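You operate a simulated robot arm through the tools that you are given. There is no shell and no other tool. Be economical: measure what you need, move in short steps, check, and stop when the job is done.

Carry out the task below with a simulated robot arm. There is one attempt and no reset: what you move stays moved.

TASK
Set the controls near the top of the film bench. At the end: the purple cassette from the top of the film bench is on the grey cable box (marked "Cables"); the load tab is set to loaded; the speed dial is turned to Fast; the level dial is turned to Mid; whatever was shut is shut again. Leave all else as you found it, and nothing knocked over.

The check looks at the end state, three seconds after you hand in, the way a careful person would. Anything else that was tipped, shoved, dropped, spilled or broken makes it a failure.

THE ROBOT
A 7-joint arm with a two-finger parallel gripper, fixed in place. Base frame: the origin is at the foot of the arm, x ahead of it, y to its left, z up; the work surface is at about z = 0. Units: mm, rad, N and s.
With the tool pointing down near the work surface it reaches from about 240 to 620 mm from the base axis. Its first joint turns from -1.152 to 1.152 rad. Payload 2.6 kg.
The tool frame sits at the grasp point between the pads (the TCP): z along the fingers, y along the line on which they close. The tips reach 30 mm beyond it. The gripper opens to 94 mm. The fingers are 28 mm wide and 10 mm thick; the gripper's body (50 by 96 mm) begins 55 mm behind the TCP.
Orientation is that of the tool frame in the base frame, as a unit quaternion [w, x, y, z]. With the fingers straight down and closing along the base's y, the tool's x points along the base's -x, its y along +y and its z along -z.

THE INTERFACE
- The arm moves only by the tool apply_moves. Its arguments are lists of equal length, an entry for each row: "gripper": the opening, from 0 (shut) to 1 (fully open); "delta_pos": the shift along the base's x, y, z in mm, a list of three; "turn": the turn, a rotation vector about the base's x, y, z in rad, a list of three. In form: {"gripper": [gripper, ...], "delta_pos": [[x, y, z], ...], "turn": [[rx, ry, rz], ...]}. A call has 1 to 20 rows; each row shifts and turns the commanded pose from where the row before left it. A row lasts 0.2 s, in which the tool goes at most 50 mm and 0.15 rad; a call with a longer step from one row to the next is refused whole, and so is a gripper value outside its range. Where a pose cannot be reached the arm comes as near as it can. A force on the tool above 40 N (or 10 N above the force at the start of the call, whichever is more), or a blocked arm, ends the call early, and 0.2 s more pass. The fingers move at their own pace (about 72 mm/s each) and stop on an object; they squeeze with about 26 N. The grip force told is the motor's: it shows also when the fingers shut on nothing. Time passes only in rows, and 0.2 s behind the last, so rows that do not move let the fingers close. It gives the time, the measured TCP pose, the force on the tool (base axes), the opening and the grip force at its end, in the units of the frame above (readings bear some noise).
- Cameras (640 x 400 px; columns grow to the right, rows downward): "scene" is fixed at [40.2, 435, 569.8]; the picture's right is [-0.71, -0.70, 0.00], its down [-0.35, 0.36, -0.86] and it looks along [0.60, -0.62, -0.51] (base axes); focal length 237 px, centre (320, 200). "wrist" rides on the gripper at [76, 14, -102] in the tool frame; the picture's right is [-0.18, 0.98, 0.00], its down [-0.75, -0.14, -0.64] and it looks along [-0.63, -0.12, 0.77] (tool axes); focal length 243 px, centre (320, 200). There is no depth. A picture from a camera that has moved, and an enlarged one, comes with that camera's place and axes in the base frame and with its lens.
- camera(camera): a new picture of that camera. No time passes.
- zoom(camera, box): a new picture of the part [left, top, right, bottom] of that camera's present view, enlarged. No time passes.
- close_job(): hands the job in; it is judged then, once.

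Go step by step. Nothing tells you positions but the pictures and the camera data: compare them with the known pose of the tool, close in by small moves and look again before you grip or let go. The budget is 120 turns and 68 pictures, counting those below and the enlarged ones. Unless the task says otherwise, let go and move clear before handing in, and close with one line.

The tools are called after "Emit:" as name(argument=value, ...) on one line, values as JSON. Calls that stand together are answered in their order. apply_moves: Moves the arm, as the interface text tells. Its arguments: {"type":"object","properties":{"gripper":{"type":"array","items":{"type":"number"}},"delta_pos":{"type":"array","items":{"type":"array","items":{"type":"number"}}},"turn":{"type":"array","items":{"type":"array","items":{"type":"number"}}}},"required":["gripper","delta_pos","turn"]} The other tools are called the same way: camera (camera) takes a picture; zoom (camera, box) takes an enlarged picture of a part of a camera's view; close_job () hands the job in.

At the start:

```text
time_s: 0.0
position: [360.2, -26.9, 411.6]
tcp_rot: [0.0, 0.0, 1.0, 0.0]
wrist_force: [-0.1, -0.2, -1.2]
grip_width: 93.7
grip_force: 0.0
```

scene: 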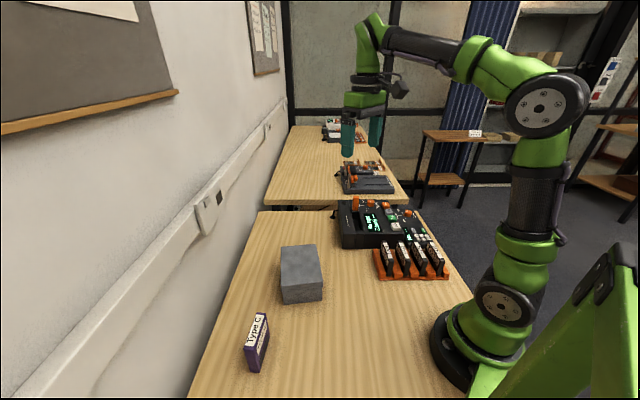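
wrist: 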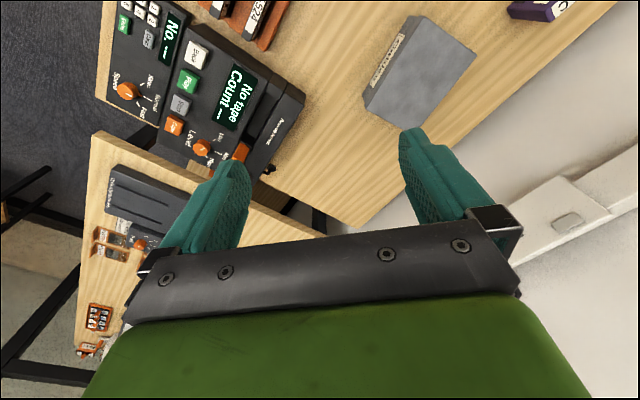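

I see a desk with a control panel, a rack of cassettes, a grey box and a purple cassette. I'll enlarge the views to read the labels.

Emit:
zoom(camera="scene", box=[320, 180, 460, 290])

Emit:
zoom(camera="wrist", box=[90, 0, 310, 180])

Emit:
zoom(camera="scene", box=[220, 220, 360, 390])

Emit:
zoom(camera="scene", box=[260, 100, 420, 210])

```text
3.64 times, centred on (390, 235) of scene
camera zoom: at [40.2, 435.0, 569.8], right [-0.71, -0.7, 0.0], down [-0.35, 0.36, -0.86], along [0.6, -0.62, -0.51], focal length 860 px, centre (66, 73)
```

zoom: 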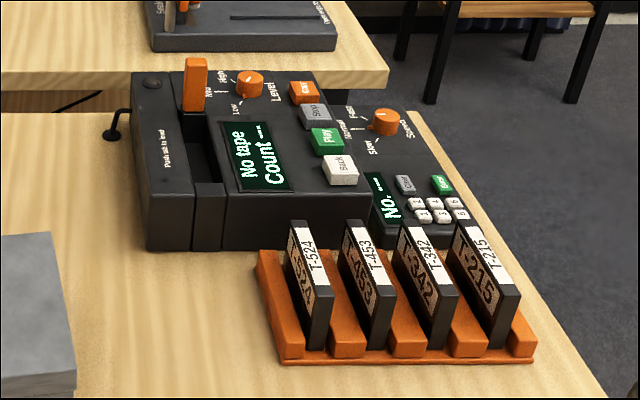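

```text
2.22 times, centred on (200, 90) of wrist
camera zoom: at [285.6, -13.3, 514.3], right [0.18, 0.98, 0.0], down [0.75, -0.14, 0.64], along [0.63, -0.12, -0.77], focal length 539 px, centre (587, 444)
```

zoom: 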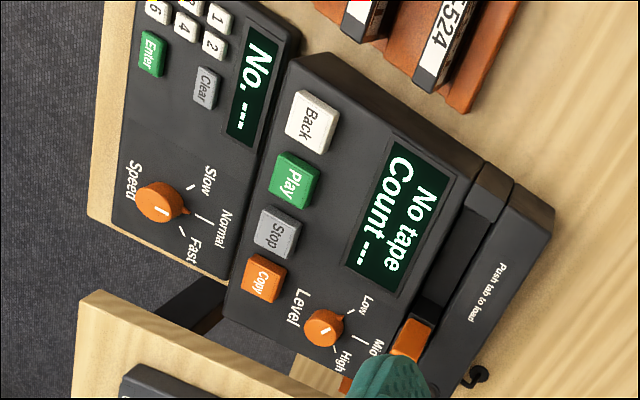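

```text
2.35 times, centred on (290, 305) of scene
camera zoom: at [40.2, 435.0, 569.8], right [-0.71, -0.7, 0.0], down [-0.35, 0.36, -0.86], along [0.6, -0.62, -0.51], focal length 557 px, centre (391, -47)
```

zoom: 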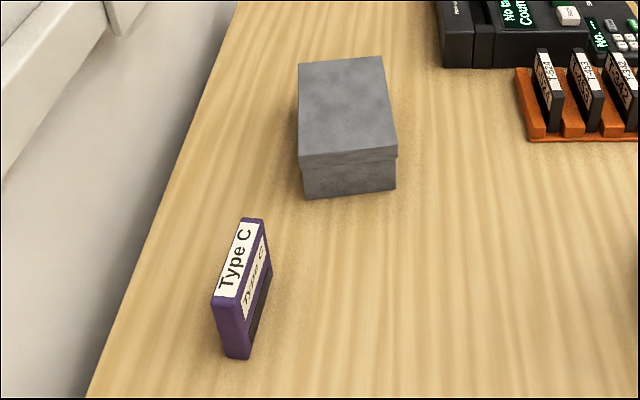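

```text
3.64 times, centred on (340, 155) of scene
camera zoom: at [40.2, 435.0, 569.8], right [-0.71, -0.7, 0.0], down [-0.35, 0.36, -0.86], along [0.6, -0.62, -0.51], focal length 860 px, centre (247, 364)
```

zoom: 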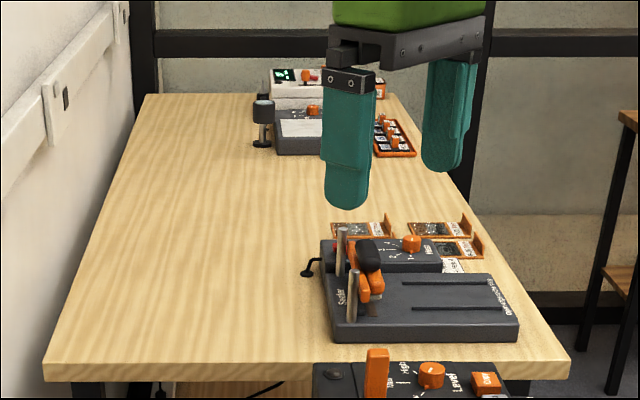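

The device has the load tab near (481,-208,105), the level dial near (478,-310,56) and the speed dial near (360,-420,10). I'll move the wrist camera over it for a closer look.

Emit:
apply_moves(gripper=[0.5, 0.5, 0.5, 0.5, 0.5, 0.5, 0.5, 0.5], delta_pos=[[-11, -30, -16], [-11, -30, -16], [-11, -30, -16], [-11, -30, -16], [-11, -30, -16], [-11, -30, -16], [-11, -30, -16], [-11, -30, -16]], turn=[[0, 0, 0], [0, 0, 0], [0, 0, 0], [0, 0, 0], [0, 0, 0], [0, 0, 0], [0, 0, 0], [0, 0, 0]])

Emit:
camera(camera="wrist")

```text
time_s: 1.8
position: [273.2, -265.3, 284.2]
tcp_rot: [0.0, 0.001, 1.0, 0.0]
wrist_force: [0.5, -0.3, 0.2]
grip_width: 47.1
grip_force: 0.1
```

```text
61 pictures are left
camera wrist: at [198.1, -250.7, 387.3], right [0.18, 0.98, 0.0], down [0.75, -0.14, 0.64], along [0.63, -0.12, -0.77], focal length 243 px, centre (320, 200)
```

wrist: 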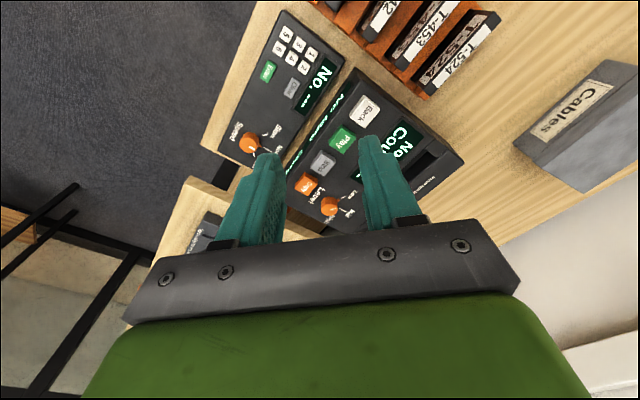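

The fingers hide the panel, so I'll shift sideways for a clear view.

Emit:
apply_moves(gripper=[0.5, 0.5, 0.5], delta_pos=[[0, 42, 0], [0, 42, 0], [0, 42, 0]], turn=[[0, 0, 0], [0, 0, 0], [0, 0, 0]])

Emit:
zoom(camera="wrist", box=[100, 20, 340, 230])

```text
time_s: 2.6
position: [272.8, -140.4, 283.2]
tcp_rot: [0.0, 0.001, 1.0, 0.0]
wrist_force: [0.3, 0.9, 0.1]
grip_width: 46.9
grip_force: 0.1
```

```text
1.90 times, centred on (220, 125) of wrist
camera zoom: at [198.2, -126.1, 386.5], right [0.18, 0.98, 0.0], down [0.75, -0.14, 0.64], along [0.63, -0.12, -0.77], focal length 462 px, centre (510, 343)
```

zoom: 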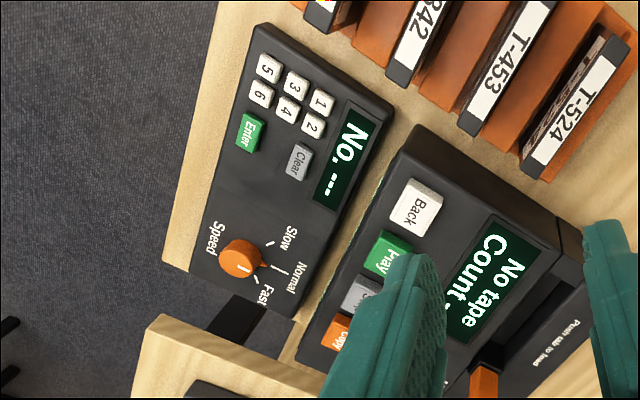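

Emit:
zoom(camera="wrist", box=[165, 120, 225, 185])

Emit:
zoom(camera="scene", box=[330, 190, 430, 250])

```text
6.15 times, centred on (195, 152) of wrist
camera zoom: at [198.2, -126.1, 386.5], right [0.18, 0.98, 0.0], down [0.75, -0.14, 0.64], along [0.63, -0.12, -0.77], focal length 1493 px, centre (1089, 492)
```

zoom: 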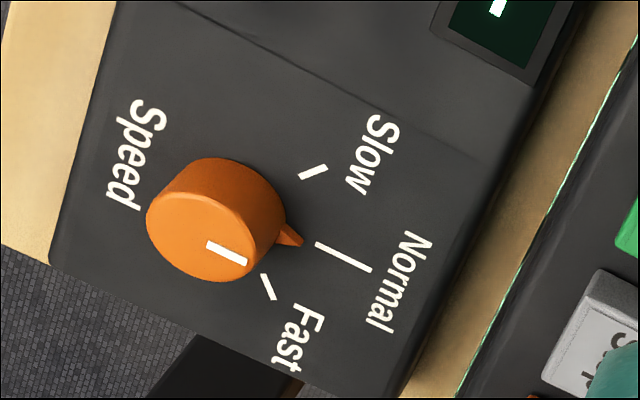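

```text
6.40 times, centred on (380, 220) of scene
camera zoom: at [40.2, 434.9, 569.8], right [-0.71, -0.7, 0.0], down [-0.35, 0.36, -0.86], along [0.6, -0.62, -0.51], focal length 1514 px, centre (-64, 72)
```

zoom: 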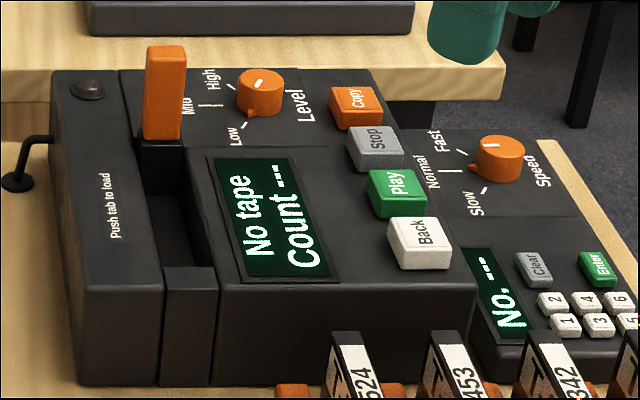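

The speed dial sits at about (354,-393), with its top at about z 40. Its pointer is at Normal (about 43°), and Fast is about 55° clockwise. I'll go above it with the gripper yawed so the pads miss the pointer.

Emit:
apply_moves(gripper=[0.55, 0.55, 0.55, 0.55, 0.55, 0.55, 0.55, 0.55, 0.55], delta_pos=[[10.1, -31.6, -18], [10.1, -31.6, -18], [10.1, -31.6, -18], [10.1, -31.6, -18], [10.1, -31.6, -18], [10.1, -31.6, -18], [10.1, -31.6, -18], [10.1, -31.6, -18], [0, 0, 0]], turn=[[0, 0, 0.094], [0, 0, 0.094], [0, 0, 0.094], [0, 0, 0.094], [0, 0, 0.094], [0, 0, 0.094], [0, 0, 0.094], [0, 0, 0.094], [0, 0, 0]])

Emit:
camera(camera="wrist")

Emit:
zoom(camera="scene", box=[320, 130, 480, 270])

```text
time_s: 4.6
position: [355.6, -392.5, 140.5]
tcp_rot: [0.0, -0.369, 0.929, 0.0]
wrist_force: [-0.2, 0.2, 0.7]
grip_width: 51.5
grip_force: 0.2
```

```text
57 pictures are left
camera wrist: at [291.4, -433.7, 243.2], right [-0.54, 0.84, 0.0], down [0.65, 0.41, 0.64], along [0.54, 0.35, -0.77], focal length 243 px, centre (320, 200)
```

wrist: 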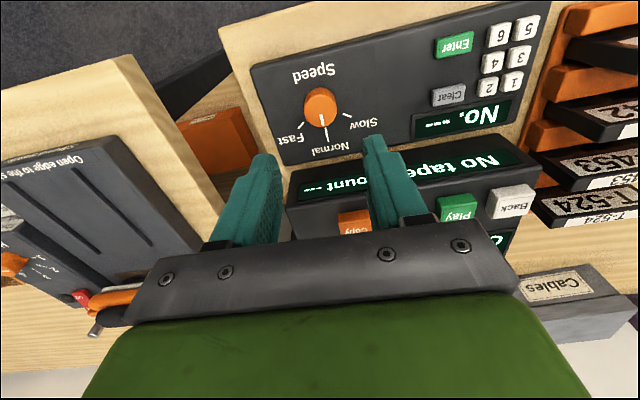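

```text
2.86 times, centred on (400, 200) of scene
camera zoom: at [40.2, 435.0, 569.8], right [-0.71, -0.7, 0.0], down [-0.35, 0.36, -0.86], along [0.6, -0.62, -0.51], focal length 676 px, centre (91, 200)
```

zoom: 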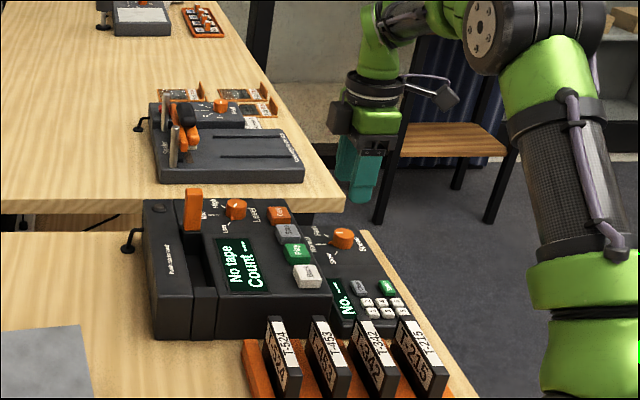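

Emit:
zoom(camera="wrist", box=[270, 60, 390, 165])

```text
3.81 times, centred on (330, 112) of wrist
camera zoom: at [291.4, -433.7, 243.2], right [-0.54, 0.84, 0.0], down [0.65, 0.41, 0.64], along [0.54, 0.35, -0.77], focal length 924 px, centre (282, 533)
```

zoom: 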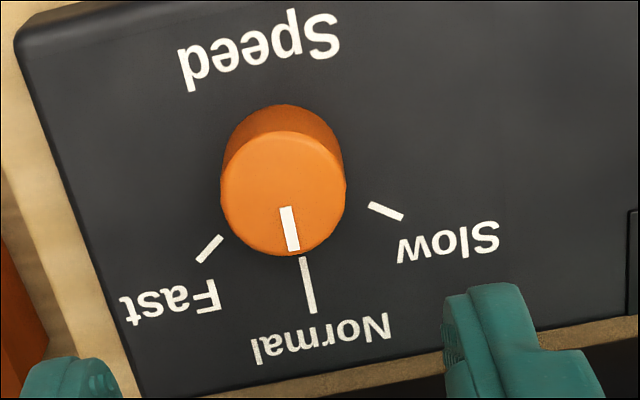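

The knob axis is at (353.5,-392.5), with its top at about z 36 and the panel at about z 21. I'll descend over it and close.

Emit:
apply_moves(gripper=[0.55, 0.55, 0.55, 0.55, 0.55, 0.55], delta_pos=[[-2, 0, -25], [0, 0, -25], [0, 0, -20], [0, 0, -10], [0, 0, -6], [0, 0, 0]], turn=[[0, 0, 0], [0, 0, 0], [0, 0, 0], [0, 0, 0], [0, 0, 0], [0, 0, 0]])

Emit:
zoom(camera="wrist", box=[200, 100, 440, 250])

```text
time_s: 6.0
position: [354.8, -392.7, 53.8]
tcp_rot: [0.0, -0.367, 0.93, 0.0]
wrist_force: [0.0, -0.4, -0.9]
grip_width: 51.7
grip_force: 0.0
```

```text
2.67 times, centred on (320, 175) of wrist
camera zoom: at [289.7, -434.3, 156.7], right [-0.54, 0.84, 0.0], down [0.65, 0.41, 0.64], along [0.54, 0.35, -0.77], focal length 647 px, centre (320, 267)
```

zoom: 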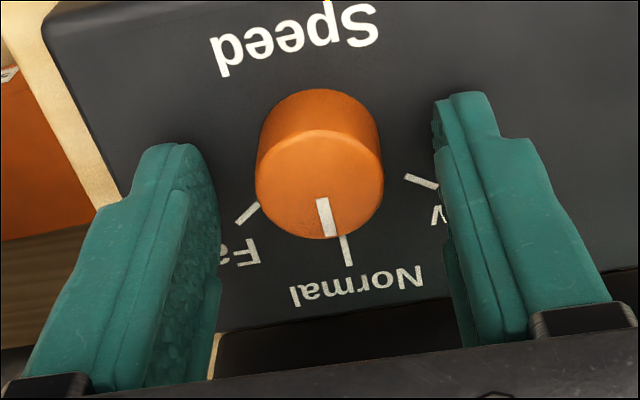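

The knob is between the pads, so I'll close.

Emit:
apply_moves(gripper=[0.4, 0.32, 0.25, 0.2, 0.2], delta_pos=[[0, 0, 0], [0, 0, 0], [0, 0, 0], [0, 0, 0], [0, 0, 0]], turn=[[0, 0, 0], [0, 0, 0], [0, 0, 0], [0, 0, 0], [0, 0, 0]])

Emit:
zoom(camera="wrist", box=[200, 100, 440, 250])

```text
time_s: 7.2
position: [353.9, -391.7, 53.7]
tcp_rot: [0.0, -0.368, 0.93, 0.001]
wrist_force: [-4.6, 5.5, 2.7]
grip_width: 27.4
grip_force: 44.7
```

```text
2.67 times, centred on (320, 175) of wrist
camera zoom: at [289.5, -434.2, 156.8], right [-0.54, 0.84, 0.0], down [0.65, 0.41, 0.64], along [0.54, 0.35, -0.77], focal length 647 px, centre (320, 267)
```

zoom: 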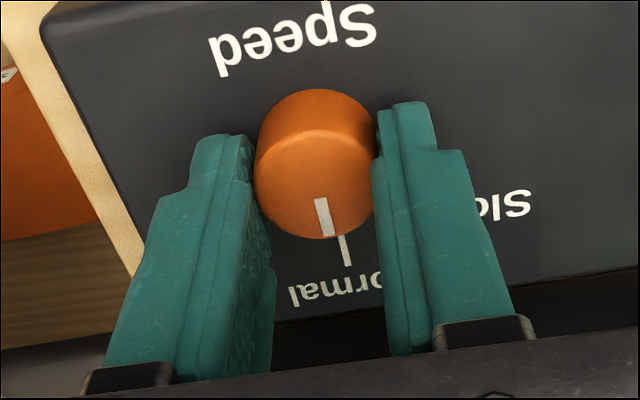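

Now I turn it clockwise by 0.96 rad to Fast.

Emit:
apply_moves(gripper=[0.2, 0.2, 0.2, 0.2, 0.2, 0.2, 0.2, 0.2, 0.2, 0.2], delta_pos=[[0, 0, 0], [0, 0, 0], [0, 0, 0], [0, 0, 0], [0, 0, 0], [0, 0, 0], [0, 0, 0], [0, 0, 0], [0, 0, 0], [0, 0, 0]], turn=[[0, 0, -0.12], [0, 0, -0.12], [0, 0, -0.12], [0, 0, -0.12], [0, 0, -0.12], [0, 0, -0.12], [0, 0, -0.12], [0, 0, -0.12], [0, 0, 0], [0, 0, 0]])

Emit:
zoom(camera="wrist", box=[200, 100, 440, 250])

```text
time_s: 9.4
position: [353.4, -393.7, 54.8]
tcp_rot: [0.003, 0.102, 0.995, -0.001]
wrist_force: [32.1, -8.9, -6.9]
grip_width: 27.4
grip_force: 45.1
```

```text
2.67 times, centred on (320, 175) of wrist
camera zoom: at [282.9, -364.7, 156.4], right [0.38, 0.92, 0.0], down [0.7, -0.29, 0.65], along [0.6, -0.25, -0.76], focal length 647 px, centre (320, 267)
```

zoom: 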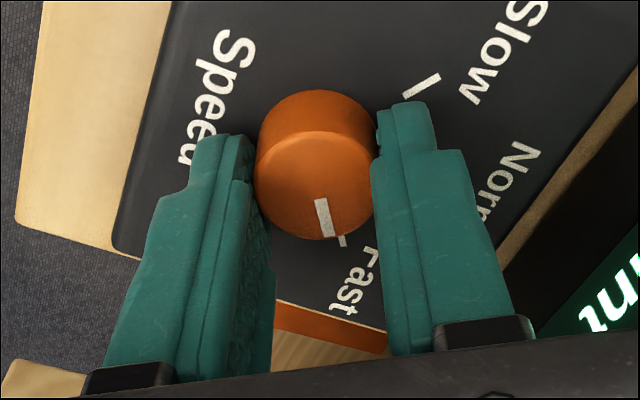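

The dial points at Fast. I'll release it and rise.

Emit:
apply_moves(gripper=[0.35, 0.5, 0.55, 0.55, 0.55, 0.55, 0.55], delta_pos=[[0, 0, 0], [0, 0, 0], [0, 0, 0], [0, 0, 20], [0, 0, 40], [0, 0, 40], [0, 0, 40]], turn=[[0, 0, 0], [0, 0, 0], [0, 0, 0], [0, 0, 0], [0, 0, 0], [0, 0, 0], [0, 0, 0]])

Emit:
camera(camera="wrist")

Emit:
zoom(camera="wrist", box=[260, 60, 380, 165])

```text
time_s: 11.0
position: [349.9, -395.5, 194.1]
tcp_rot: [0.0, 0.104, 0.995, 0.0]
wrist_force: [-1.1, 0.2, -0.5]
grip_width: 51.5
grip_force: 0.1
```

```text
51 pictures are left
camera wrist: at [280.0, -365.4, 296.5], right [0.38, 0.92, 0.0], down [0.71, -0.29, 0.64], along [0.59, -0.25, -0.77], focal length 243 px, centre (320, 200)
```

wrist: 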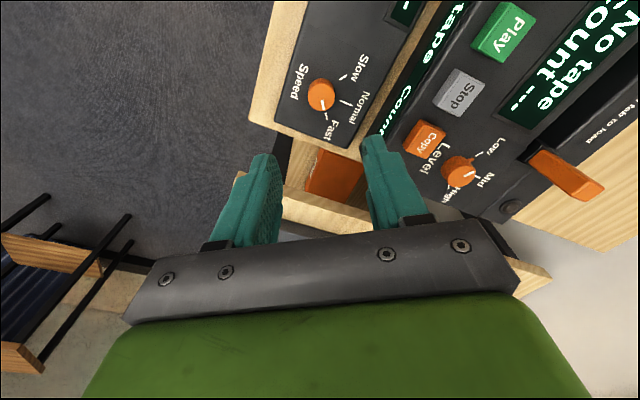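

```text
3.81 times, centred on (320, 112) of wrist
camera zoom: at [280.0, -365.4, 296.5], right [0.38, 0.92, 0.0], down [0.71, -0.29, 0.64], along [0.59, -0.25, -0.77], focal length 924 px, centre (320, 533)
```

zoom: 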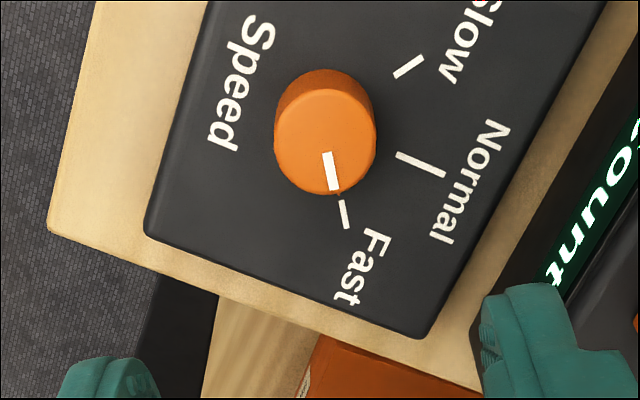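

Speed is set to Fast. Now the level dial.

Emit:
zoom(camera="wrist", box=[400, 110, 620, 225])

```text
2.91 times, centred on (510, 168) of wrist
camera zoom: at [280.0, -365.4, 296.5], right [0.38, 0.92, 0.0], down [0.71, -0.29, 0.64], along [0.59, -0.25, -0.77], focal length 706 px, centre (-233, 294)
```

zoom: 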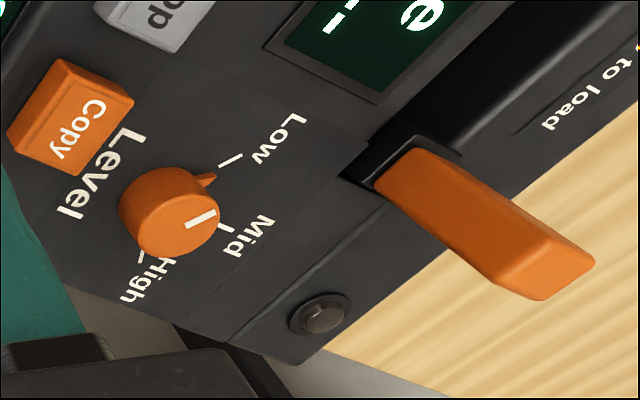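

The level dial is at Low, with its axis near (468,-285) and its top at about z 81. I'll go above it with the yaw needed to clear the pointer.

Emit:
apply_moves(gripper=[0.55, 0.55, 0.55, 0.55, 0.55, 0.55, 0.55, 0.55, 0.55, 0.55, 0.55, 0.55, 0.55], delta_pos=[[9.75, 9.06, -0.7], [9.75, 9.06, -0.7], [9.75, 9.06, -0.7], [9.75, 9.06, -0.7], [9.75, 9.06, -0.7], [9.75, 9.06, -0.7], [9.75, 9.06, -0.7], [9.75, 9.06, -0.7], [9.75, 9.06, -0.7], [9.75, 9.06, -0.7], [9.75, 9.06, -0.7], [9.75, 9.06, -0.7], [0, 0, 0]], turn=[[0, 0, 0.1267], [0, 0, 0.1267], [0, 0, 0.1267], [0, 0, 0.1267], [0, 0, 0.1267], [0, 0, 0.1267], [0, 0, 0.1267], [0, 0, 0.1267], [0, 0, 0.1267], [0, 0, 0.1267], [0, 0, 0.1267], [0, 0, 0.1267], [0, 0, 0]])

Emit:
camera(camera="wrist")

Emit:
zoom(camera="wrist", box=[260, 60, 380, 165])

```text
time_s: 13.8
position: [468.1, -284.9, 184.9]
tcp_rot: [0.0, -0.611, 0.792, 0.0]
wrist_force: [-1.0, 0.1, -0.1]
grip_width: 52.0
grip_force: 0.1
```

```text
48 pictures are left
camera wrist: at [437.0, -354.4, 286.9], right [-0.9, 0.43, 0.0], down [0.33, 0.69, 0.64], along [0.27, 0.58, -0.77], focal length 243 px, centre (320, 200)
```

wrist: 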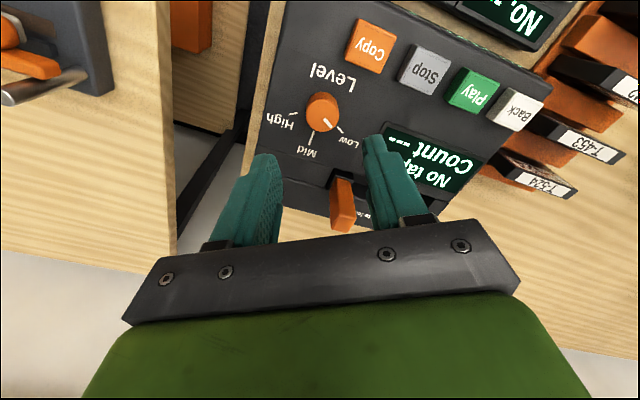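

```text
3.81 times, centred on (320, 112) of wrist
camera zoom: at [437.0, -354.4, 286.9], right [-0.9, 0.43, 0.0], down [0.33, 0.69, 0.64], along [0.27, 0.58, -0.77], focal length 924 px, centre (320, 533)
```

zoom: 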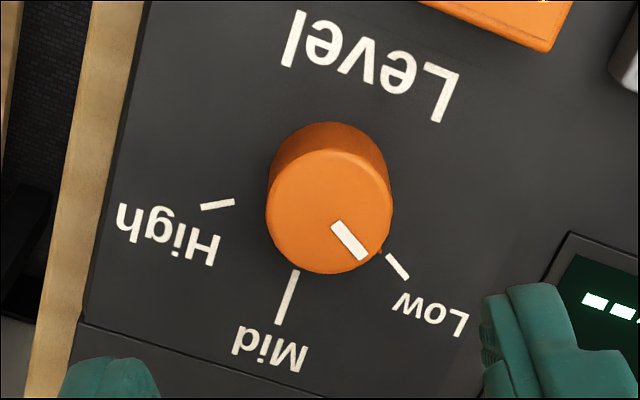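

The level dial axis is near (466,-285), the panel at about z 69 and the knob top at about z 84. I'll descend and grip.

Emit:
apply_moves(gripper=[0.55, 0.55, 0.55, 0.55, 0.55, 0.55], delta_pos=[[-1.5, 0, -25], [0, 0, -25], [0, 0, -18], [0, 0, -9], [0, 0, -5], [0, 0, 0]], turn=[[0, 0, 0], [0, 0, 0], [0, 0, 0], [0, 0, 0], [0, 0, 0], [0, 0, 0]])

Emit:
zoom(camera="wrist", box=[200, 100, 440, 250])

Emit:
zoom(camera="scene", box=[320, 150, 440, 250])

```text
time_s: 15.2
position: [464.6, -285.1, 102.2]
tcp_rot: [-0.001, -0.61, 0.792, 0.0]
wrist_force: [0.2, 0.0, -0.7]
grip_width: 51.6
grip_force: 0.1
```

```text
2.67 times, centred on (320, 175) of wrist
camera zoom: at [434.1, -354.5, 205.0], right [-0.9, 0.43, 0.0], down [0.33, 0.69, 0.64], along [0.28, 0.58, -0.77], focal length 647 px, centre (320, 267)
```

zoom: 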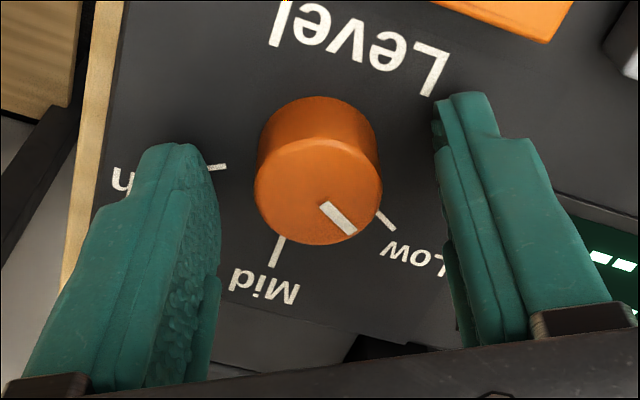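

```text
4.00 times, centred on (380, 200) of scene
camera zoom: at [40.2, 435.0, 569.8], right [-0.71, -0.7, 0.0], down [-0.35, 0.36, -0.86], along [0.6, -0.62, -0.51], focal length 946 px, centre (80, 200)
```

zoom: 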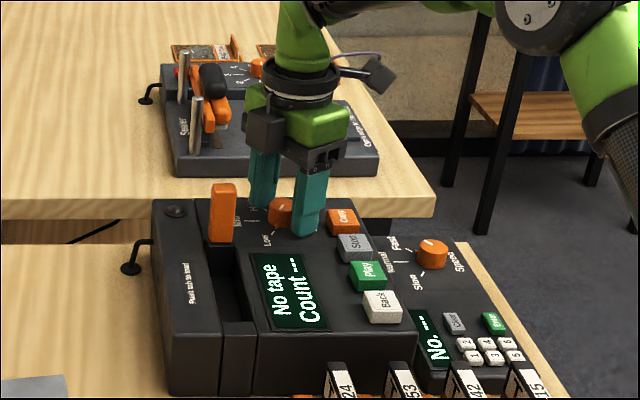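

Emit:
apply_moves(gripper=[0.4, 0.32, 0.25, 0.2, 0.2], delta_pos=[[0, 0, 0], [0, 0, 0], [0, 0, 0], [0, 0, 0], [0, 0, 0]], turn=[[0, 0, 0], [0, 0, 0], [0, 0, 0], [0, 0, 0], [0, 0, 0]])

Emit:
apply_moves(gripper=[0.2, 0.2, 0.2, 0.2, 0.2, 0.2, 0.2, 0.2, 0.2, 0.2], delta_pos=[[0, 0, 0], [0, 0, 0], [0, 0, 0], [0, 0, 0], [0, 0, 0], [0, 0, 0], [0, 0, 0], [0, 0, 0], [0, 0, 0], [0, 0, 0]], turn=[[0, 0, -0.12], [0, 0, -0.12], [0, 0, -0.12], [0, 0, -0.12], [0, 0, -0.12], [0, 0, -0.12], [0, 0, -0.12], [0, 0, -0.12], [0, 0, 0], [0, 0, 0]])

Emit:
zoom(camera="wrist", box=[200, 100, 440, 250])

```text
time_s: 16.4
position: [466.2, -284.0, 102.5]
tcp_rot: [0.001, -0.61, 0.793, -0.001]
wrist_force: [5.9, -2.7, -3.2]
grip_width: 27.4
grip_force: 44.6
```

```text
time_s: 18.6
position: [467.7, -284.2, 103.1]
tcp_rot: [0.001, -0.175, 0.985, 0.0]
wrist_force: [2.1, -2.8, -12.0]
grip_width: 27.1
grip_force: 45.2
```

```text
2.67 times, centred on (320, 175) of wrist
camera zoom: at [391.9, -297.8, 205.5], right [-0.17, 0.99, 0.0], down [0.76, 0.13, 0.64], along [0.63, 0.11, -0.77], focal length 647 px, centre (320, 267)
```

zoom: 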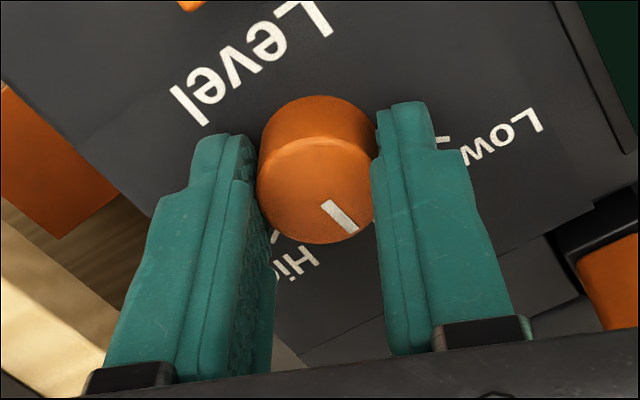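

Emit:
apply_moves(gripper=[0.35, 0.5, 0.55, 0.55, 0.55, 0.55, 0.55], delta_pos=[[0, 0, 0], [0, 0, 0], [0, 0, 0], [0, 0, 20], [0, 0, 40], [0, 0, 40], [0, 0, 40]], turn=[[0, 0, 0], [0, 0, 0], [0, 0, 0], [0, 0, 0], [0, 0, 0], [0, 0, 0], [0, 0, 0]])

Emit:
zoom(camera="wrist", box=[250, 30, 410, 165])

Emit:
camera(camera="wrist")

```text
time_s: 20.2
position: [469.8, -281.7, 241.8]
tcp_rot: [-0.001, -0.174, 0.985, 0.001]
wrist_force: [1.0, -0.7, 0.0]
grip_width: 51.5
grip_force: 0.0
```

```text
2.96 times, centred on (330, 98) of wrist
camera zoom: at [394.1, -295.0, 344.5], right [-0.17, 0.99, 0.0], down [0.76, 0.13, 0.64], along [0.63, 0.11, -0.77], focal length 719 px, centre (290, 504)
```

zoom: 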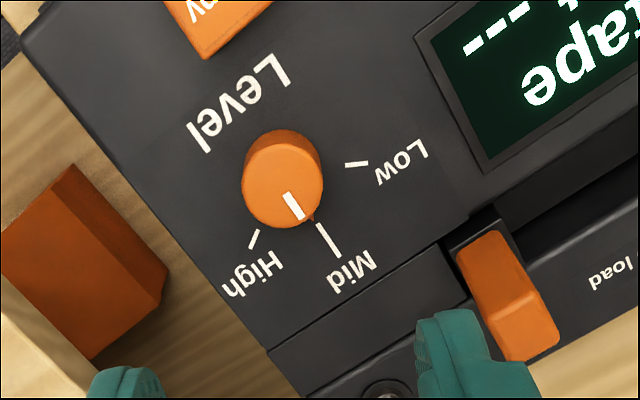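

```text
42 pictures are left
camera wrist: at [394.1, -295.0, 344.5], right [-0.17, 0.99, 0.0], down [0.76, 0.13, 0.64], along [0.63, 0.11, -0.77], focal length 243 px, centre (320, 200)
```

wrist: 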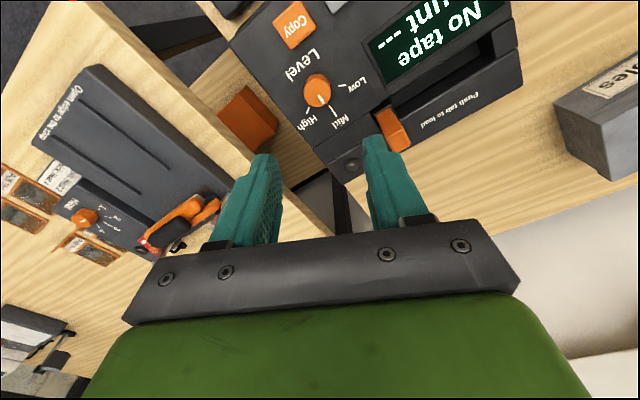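

Level is set to Mid. Now I'll get a good look at the load tab and its slot.

Emit:
apply_moves(gripper=[0.55, 0.55, 0.55, 0.55, 0.55, 0.55], delta_pos=[[-10, 26, 0], [-10, 26, 0], [-10, 26, 0], [-10, 26, 0], [-10, 26, 0], [0, 0, 0]], turn=[[0, 0, -0.07], [0, 0, -0.07], [0, 0, -0.07], [0, 0, -0.07], [0, 0, -0.07], [0, 0, 0]])

Emit:
zoom(camera="wrist", box=[210, 40, 430, 180])

Emit:
zoom(camera="scene", box=[330, 190, 390, 250])

```text
time_s: 21.6
position: [416.6, -155.1, 246.3]
tcp_rot: [0.0, 0.0, 1.0, -0.001]
wrist_force: [-0.2, 0.2, -0.3]
grip_width: 51.5
grip_force: 0.1
```

```text
2.86 times, centred on (320, 110) of wrist
camera zoom: at [342.5, -140.5, 348.5], right [0.18, 0.98, 0.0], down [0.75, -0.14, 0.64], along [0.63, -0.12, -0.77], focal length 693 px, centre (320, 457)
```

zoom: 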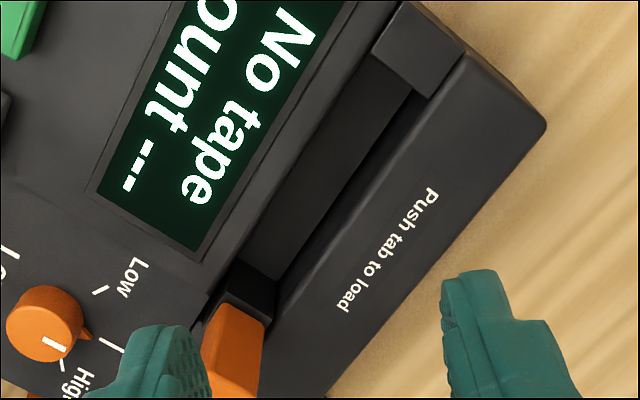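

```text
6.67 times, centred on (360, 220) of scene
camera zoom: at [40.2, 435.0, 569.8], right [-0.71, -0.7, 0.0], down [-0.35, 0.36, -0.86], along [0.6, -0.62, -0.51], focal length 1577 px, centre (53, 67)
```

zoom: 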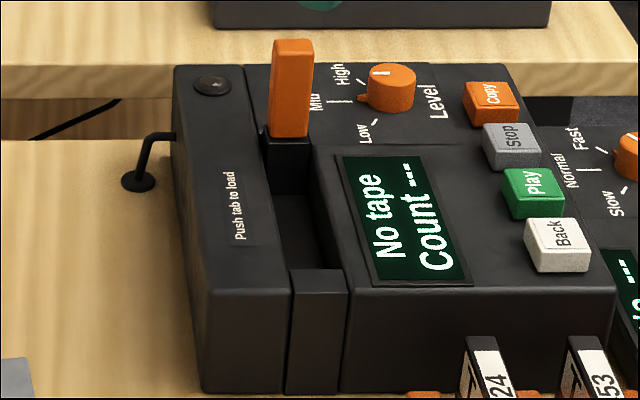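

The tab stands about (479,-205), z 75–136, at the far end of a channel running toward (-x,+y). I'll close the fingers, yaw 45°, and go behind the tab to push it along the channel.

Emit:
apply_moves(gripper=[0.3, 0, 0, 0, 0, 0, 0], delta_pos=[[14.2, -12.5, -4.4], [14.2, -12.5, -4.4], [14.2, -12.5, -4.4], [14.2, -12.5, -4.4], [14.2, -12.5, -4.4], [14.2, -12.5, -4.4], [0, 0, 0]], turn=[[0, 0, 0.131], [0, 0, 0.131], [0, 0, 0.131], [0, 0, 0.131], [0, 0, 0.131], [0, 0, 0.131], [0, 0, 0]])

Emit:
camera(camera="wrist")

Emit:
zoom(camera="scene", box=[300, 110, 440, 250])

```text
time_s: 23.2
position: [504.1, -230.2, 217.0]
tcp_rot: [0.0, -0.385, 0.923, 0.0]
wrist_force: [-1.0, -0.9, -0.3]
grip_width: 0.1
grip_force: 26.1
```

```text
39 pictures are left
camera wrist: at [441.3, -274.1, 319.5], right [-0.57, 0.82, 0.0], down [0.63, 0.44, 0.64], along [0.53, 0.37, -0.77], focal length 243 px, centre (320, 200)
```

wrist: 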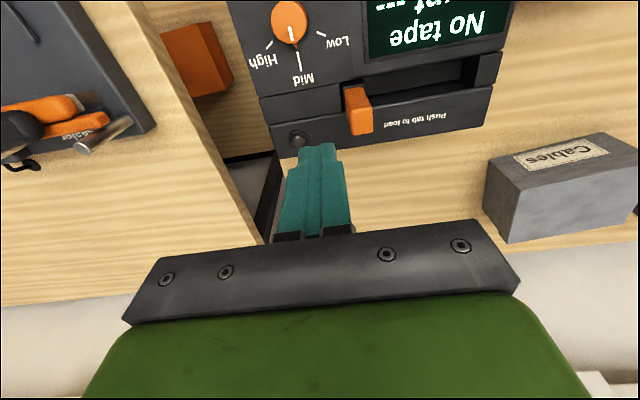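

```text
2.86 times, centred on (370, 180) of scene
camera zoom: at [40.2, 435.0, 569.8], right [-0.71, -0.7, 0.0], down [-0.35, 0.36, -0.86], along [0.6, -0.62, -0.51], focal length 676 px, centre (177, 257)
```

zoom: 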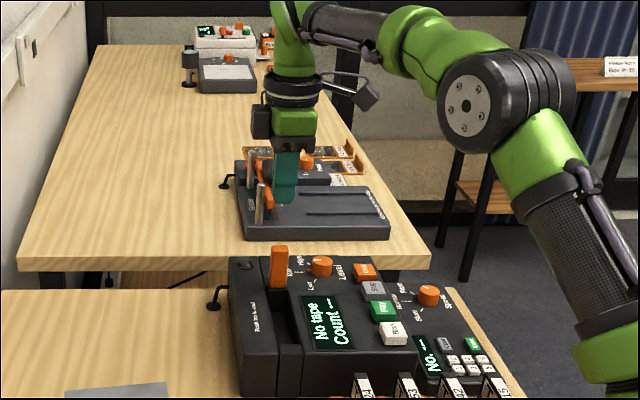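

The fingers are about 15 mm behind the tab. I'll descend beside it.

Emit:
apply_moves(gripper=[0, 0, 0, 0, 0, 0], delta_pos=[[0, 0, -30], [0, 0, -30], [0, 0, -20], [0, 0, -14], [0, 0, -10], [0, 0, 0]], turn=[[0, 0, 0], [0, 0, 0], [0, 0, 0], [0, 0, 0], [0, 0, 0], [0, 0, 0]])

Emit:
camera(camera="wrist")

Emit:
zoom(camera="scene", box=[320, 170, 420, 250])

```text
time_s: 24.6
position: [504.2, -229.4, 112.1]
tcp_rot: [0.0, -0.384, 0.923, 0.0]
wrist_force: [0.3, 0.4, -1.0]
grip_width: 0.1
grip_force: 26.4
```

```text
37 pictures are left
camera wrist: at [440.8, -273.6, 214.6], right [-0.57, 0.82, 0.0], down [0.63, 0.43, 0.64], along [0.53, 0.36, -0.77], focal length 243 px, centre (320, 200)
```

wrist: 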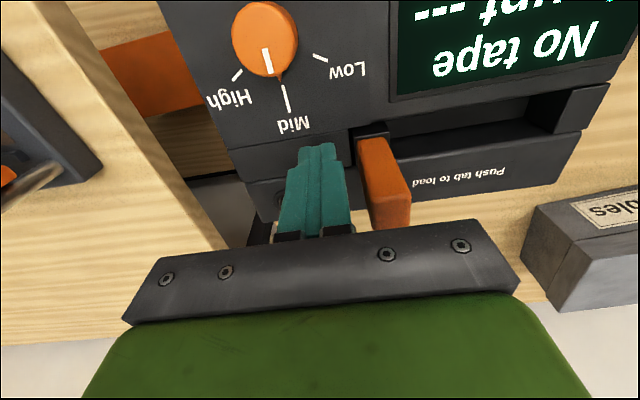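

```text
5.00 times, centred on (370, 210) of scene
camera zoom: at [40.2, 435.0, 569.8], right [-0.71, -0.7, 0.0], down [-0.35, 0.36, -0.86], along [0.6, -0.62, -0.51], focal length 1183 px, centre (70, 150)
```

zoom: 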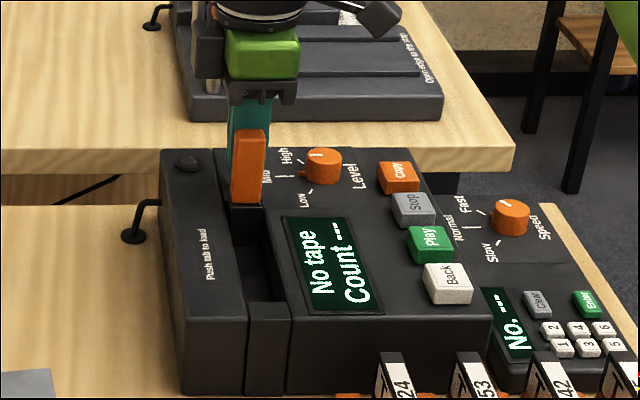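

The fingers are lined up behind the tab. I'll push gently toward (-x,+y) and watch the force.

Emit:
apply_moves(gripper=[0, 0, 0, 0, 0, 0, 0, 0], delta_pos=[[-3.5, 3.5, 0], [-3.5, 3.5, 0], [-2.5, 2.5, 0], [-2.5, 2.5, 0], [-2.5, 2.5, 0], [-2.5, 2.5, 0], [-2.5, 2.5, 0], [-2.5, 2.5, 0]], turn=[[0, 0, 0], [0, 0, 0], [0, 0, 0], [0, 0, 0], [0, 0, 0], [0, 0, 0], [0, 0, 0], [0, 0, 0]])

Emit:
zoom(camera="wrist", box=[200, 60, 480, 240])

```text
time_s: 25.4
position: [494.9, -222.9, 112.9]
tcp_rot: [0.004, -0.386, 0.923, -0.008]
wrist_force: [6.7, -3.8, -4.2]
grip_width: 0.0
grip_force: 25.5
stopped in row 4: the force on the tool passed its limit (the readings are from after the stop); the commanded pose is now the measured one
```

```text
2.22 times, centred on (340, 150) of wrist
camera zoom: at [432.5, -267.2, 215.4], right [-0.57, 0.82, -0.02], down [0.62, 0.44, 0.65], along [0.54, 0.36, -0.76], focal length 539 px, centre (276, 311)
```

zoom: 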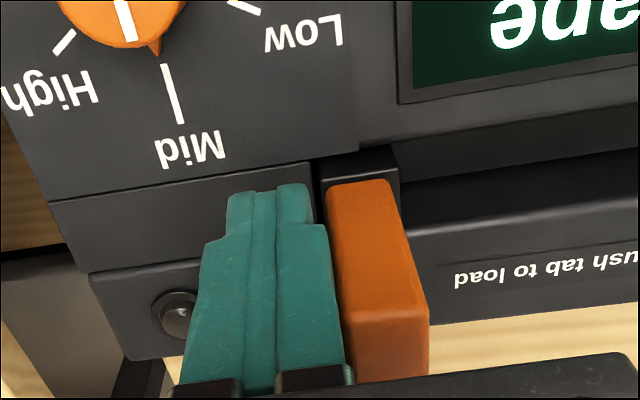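

Emit:
zoom(camera="scene", box=[330, 185, 390, 250])

```text
6.15 times, centred on (360, 218) of scene
camera zoom: at [40.2, 435.0, 569.8], right [-0.71, -0.7, 0.0], down [-0.35, 0.36, -0.86], along [0.6, -0.62, -0.51], focal length 1456 px, centre (74, 92)
```

zoom: 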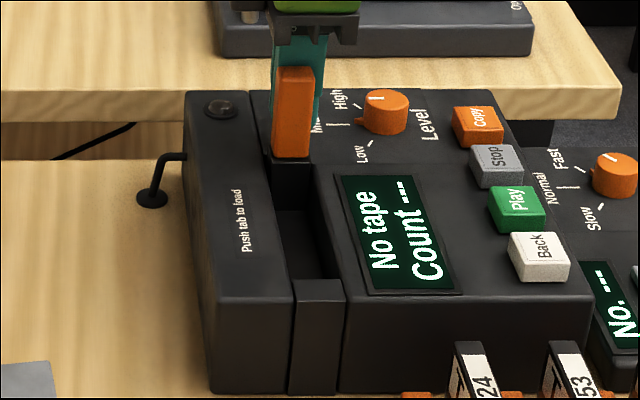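

The contact may have been an impact spike, as the tab seems to have moved only slightly. I'll push again, more slowly.

Emit:
apply_moves(gripper=[0, 0, 0, 0, 0, 0, 0, 0], delta_pos=[[-1, 1, 0], [-1, 1, 0], [-1, 1, 0], [-1, 1, 0], [-1, 1, 0], [-1, 1, 0], [-1, 1, 0], [-1, 1, 0]], turn=[[0, 0, 0], [0, 0, 0], [0, 0, 0], [0, 0, 0], [0, 0, 0], [0, 0, 0], [0, 0, 0], [0, 0, 0]])

Emit:
zoom(camera="wrist", box=[200, 60, 480, 240])

```text
time_s: 26.1
position: [496.1, -224.7, 113.9]
tcp_rot: [0.006, -0.388, 0.922, -0.014]
wrist_force: [5.7, -3.9, -2.9]
grip_width: 0.0
grip_force: 26.0
stopped in row 3: the force on the tool passed its limit (the readings are from after the stop); the commanded pose is now the measured one
```

```text
2.22 times, centred on (340, 150) of wrist
camera zoom: at [431.5, -267.0, 216.3], right [-0.57, 0.82, -0.03], down [0.61, 0.45, 0.65], along [0.54, 0.35, -0.76], focal length 539 px, centre (276, 311)
```

zoom: 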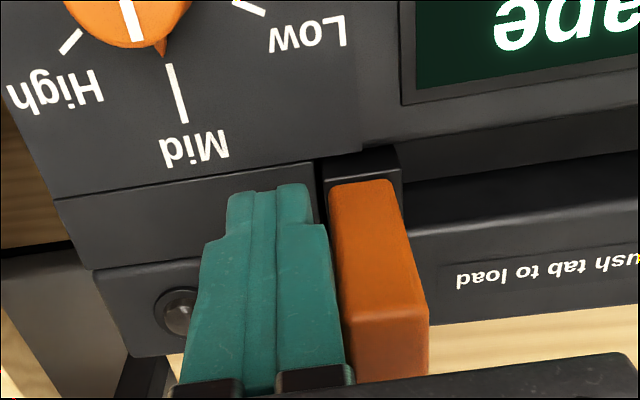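

The tab did not slide at 40 N of low pushing, so it may be a hinged lever. I'll back off, straighten the tool, rise, and look before trying near its top.

Emit:
apply_moves(gripper=[0, 0, 0, 0], delta_pos=[[5, -5, 0], [3, -3, 10], [0, 0, 20], [0, 0, 0]], turn=[[0.021, 0.022, 0], [0, 0, 0], [0, 0, 0], [0, 0, 0]])

Emit:
zoom(camera="wrist", box=[220, 80, 480, 240])

Emit:
zoom(camera="scene", box=[340, 190, 370, 230])

```text
time_s: 27.1
position: [501.7, -233.5, 145.5]
tcp_rot: [0.001, -0.386, 0.922, 0.002]
wrist_force: [-0.2, -0.1, -0.1]
grip_width: 0.0
grip_force: 26.2
```

```text
2.46 times, centred on (350, 160) of wrist
camera zoom: at [440.9, -278.5, 248.6], right [-0.57, 0.82, 0.0], down [0.63, 0.44, 0.64], along [0.53, 0.37, -0.77], focal length 597 px, centre (246, 298)
```

zoom: 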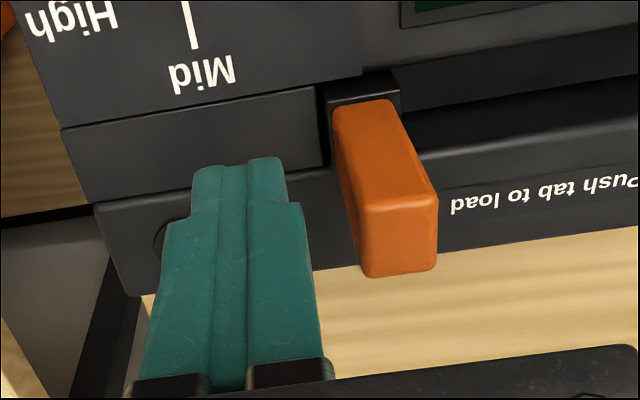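

```text
10.00 times, centred on (355, 210) of scene
camera zoom: at [40.2, 435.0, 569.8], right [-0.71, -0.7, 0.0], down [-0.35, 0.36, -0.86], along [0.6, -0.62, -0.51], focal length 2366 px, centre (-30, 100)
```

zoom: 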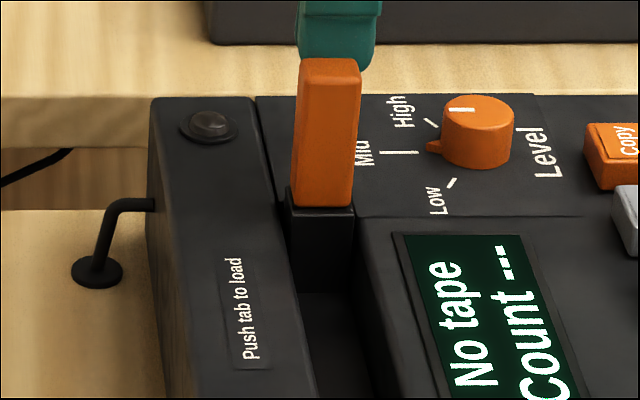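

I'll try pushing near the top of the tab, gently.

Emit:
apply_moves(gripper=[0, 0, 0, 0, 0, 0, 0, 0, 0, 0, 0, 0, 0, 0], delta_pos=[[3, 3, 0], [-3, 3, 0], [-3, 3, 0], [-1.5, 1.5, 0], [-1.5, 1.5, 0], [-1, 1, 0], [-1, 1, 0], [-1, 1, 0], [-1, 1, 0], [-1, 1, 0], [-1, 1, 0], [-1, 1, 0], [-1, 1, 0], [-1, 1, 0]], turn=[[0, 0, 0], [0, 0, 0], [0, 0, 0], [0, 0, 0], [0, 0, 0], [0, 0, 0], [0, 0, 0], [0, 0, 0], [0, 0, 0], [0, 0, 0], [0, 0, 0], [0, 0, 0], [0, 0, 0], [0, 0, 0]])

Emit:
zoom(camera="wrist", box=[220, 80, 480, 240])

```text
time_s: 29.2
position: [493.9, -217.4, 146.5]
tcp_rot: [0.004, -0.389, 0.921, -0.005]
wrist_force: [6.7, -3.2, -3.5]
grip_width: 0.0
grip_force: 26.0
stopped in row 10: the force on the tool passed its limit (the readings are from after the stop); the commanded pose is now the measured one
```

```text
2.46 times, centred on (350, 160) of wrist
camera zoom: at [432.3, -261.7, 248.0], right [-0.58, 0.82, -0.01], down [0.62, 0.45, 0.64], along [0.53, 0.36, -0.76], focal length 597 px, centre (246, 298)
```

zoom: 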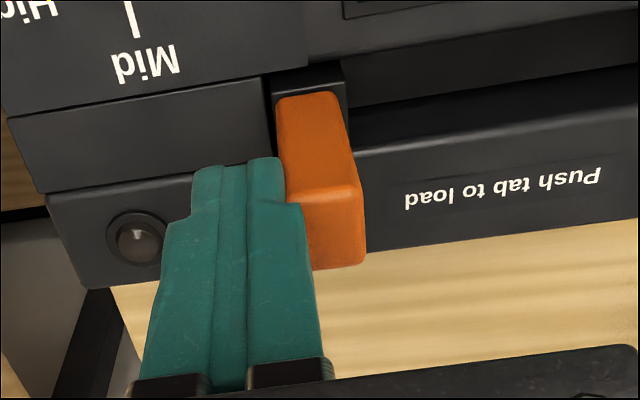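

There is still no horizontal motion, and the tab sits snugly in its socket, so it may be a push-down plunger. I'll go above it.

Emit:
apply_moves(gripper=[0, 0, 0, 0, 0, 0, 0], delta_pos=[[5, -5, 0], [2, -2, 15], [0, 0, 25], [0, 0, 20], [-10, 10, 0], [-9.5, 9.5, 0], [0, 0, 0]], turn=[[0.006, 0.011, 0], [0, 0, 0], [0, 0, 0], [0, 0, 0], [0, 0, 0], [0, 0, 0], [0, 0, 0]])

Emit:
zoom(camera="wrist", box=[220, 80, 480, 240])

Emit:
zoom(camera="scene", box=[330, 170, 390, 230])

```text
time_s: 30.9
position: [481.9, -205.4, 206.7]
tcp_rot: [-0.002, -0.388, 0.922, 0.0]
wrist_force: [0.1, 0.1, 0.2]
grip_width: 0.0
grip_force: 26.6
```

```text
2.46 times, centred on (350, 160) of wrist
camera zoom: at [421.3, -250.2, 308.9], right [-0.58, 0.82, 0.0], down [0.63, 0.44, 0.64], along [0.52, 0.37, -0.77], focal length 597 px, centre (246, 298)
```

zoom: 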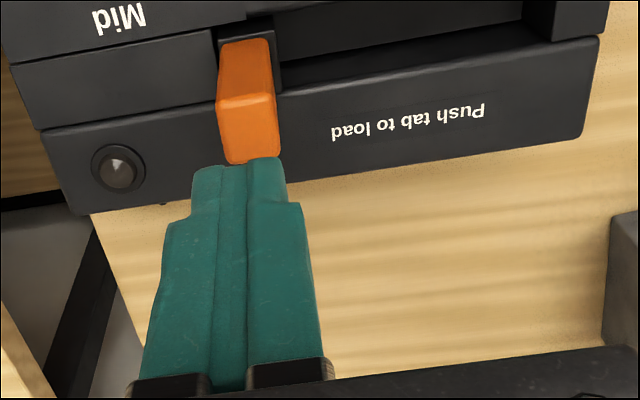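

```text
6.67 times, centred on (360, 200) of scene
camera zoom: at [40.2, 435.0, 569.8], right [-0.71, -0.7, 0.0], down [-0.35, 0.36, -0.86], along [0.6, -0.62, -0.51], focal length 1577 px, centre (53, 200)
```

zoom: 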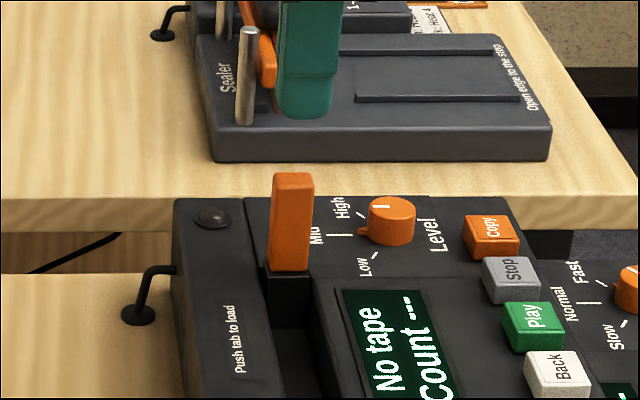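

The tab's centre is about 5 mm further along +45°, so I'll centre over it and press down slowly.

Emit:
apply_moves(gripper=[0, 0, 0, 0, 0, 0, 0, 0, 0, 0, 0, 0, 0, 0, 0, 0], delta_pos=[[3, 3, -15], [0, 0, -12], [0, 0, -4], [0, 0, -3], [0, 0, -2], [0, 0, -2], [0, 0, -2], [0, 0, -2], [0, 0, -2], [0, 0, -2], [0, 0, -2], [0, 0, -2], [0, 0, -2], [0, 0, -2], [0, 0, -2], [0, 0, -2]], turn=[[0, 0, 0], [0, 0, 0], [0, 0, 0], [0, 0, 0], [0, 0, 0], [0, 0, 0], [0, 0, 0], [0, 0, 0], [0, 0, 0], [0, 0, 0], [0, 0, 0], [0, 0, 0], [0, 0, 0], [0, 0, 0], [0, 0, 0], [0, 0, 0]])

Emit:
zoom(camera="scene", box=[330, 170, 390, 230])

```text
time_s: 34.2
position: [485.8, -201.3, 148.0]
tcp_rot: [-0.002, -0.389, 0.921, 0.0]
wrist_force: [0.1, -0.1, -0.2]
grip_width: 0.0
grip_force: 25.9
```

```text
6.67 times, centred on (360, 200) of scene
camera zoom: at [40.2, 435.0, 569.8], right [-0.71, -0.7, 0.0], down [-0.35, 0.36, -0.86], along [0.6, -0.62, -0.51], focal length 1577 px, centre (53, 200)
```

zoom: 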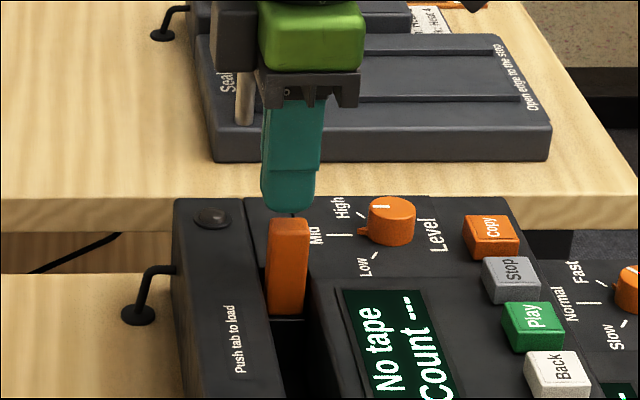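

The tab has moved. I'll look at it from the wrist camera.

Emit:
camera(camera="wrist")

Emit:
zoom(camera="scene", box=[335, 195, 375, 235])

```text
26 pictures are left
camera wrist: at [423.8, -246.3, 250.9], right [-0.58, 0.82, 0.0], down [0.63, 0.44, 0.64], along [0.52, 0.37, -0.77], focal length 243 px, centre (320, 200)
```

wrist: 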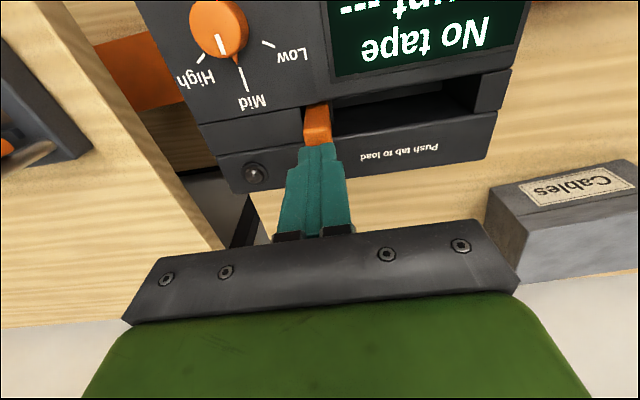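

```text
10.00 times, centred on (355, 215) of scene
camera zoom: at [40.2, 435.0, 569.8], right [-0.71, -0.7, 0.0], down [-0.35, 0.36, -0.86], along [0.6, -0.62, -0.51], focal length 2366 px, centre (-30, 50)
```

zoom: 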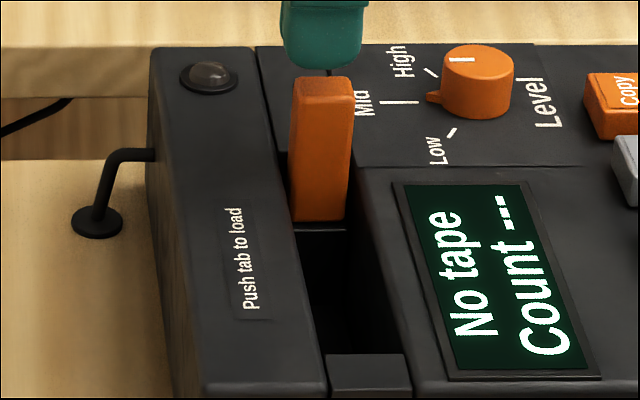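

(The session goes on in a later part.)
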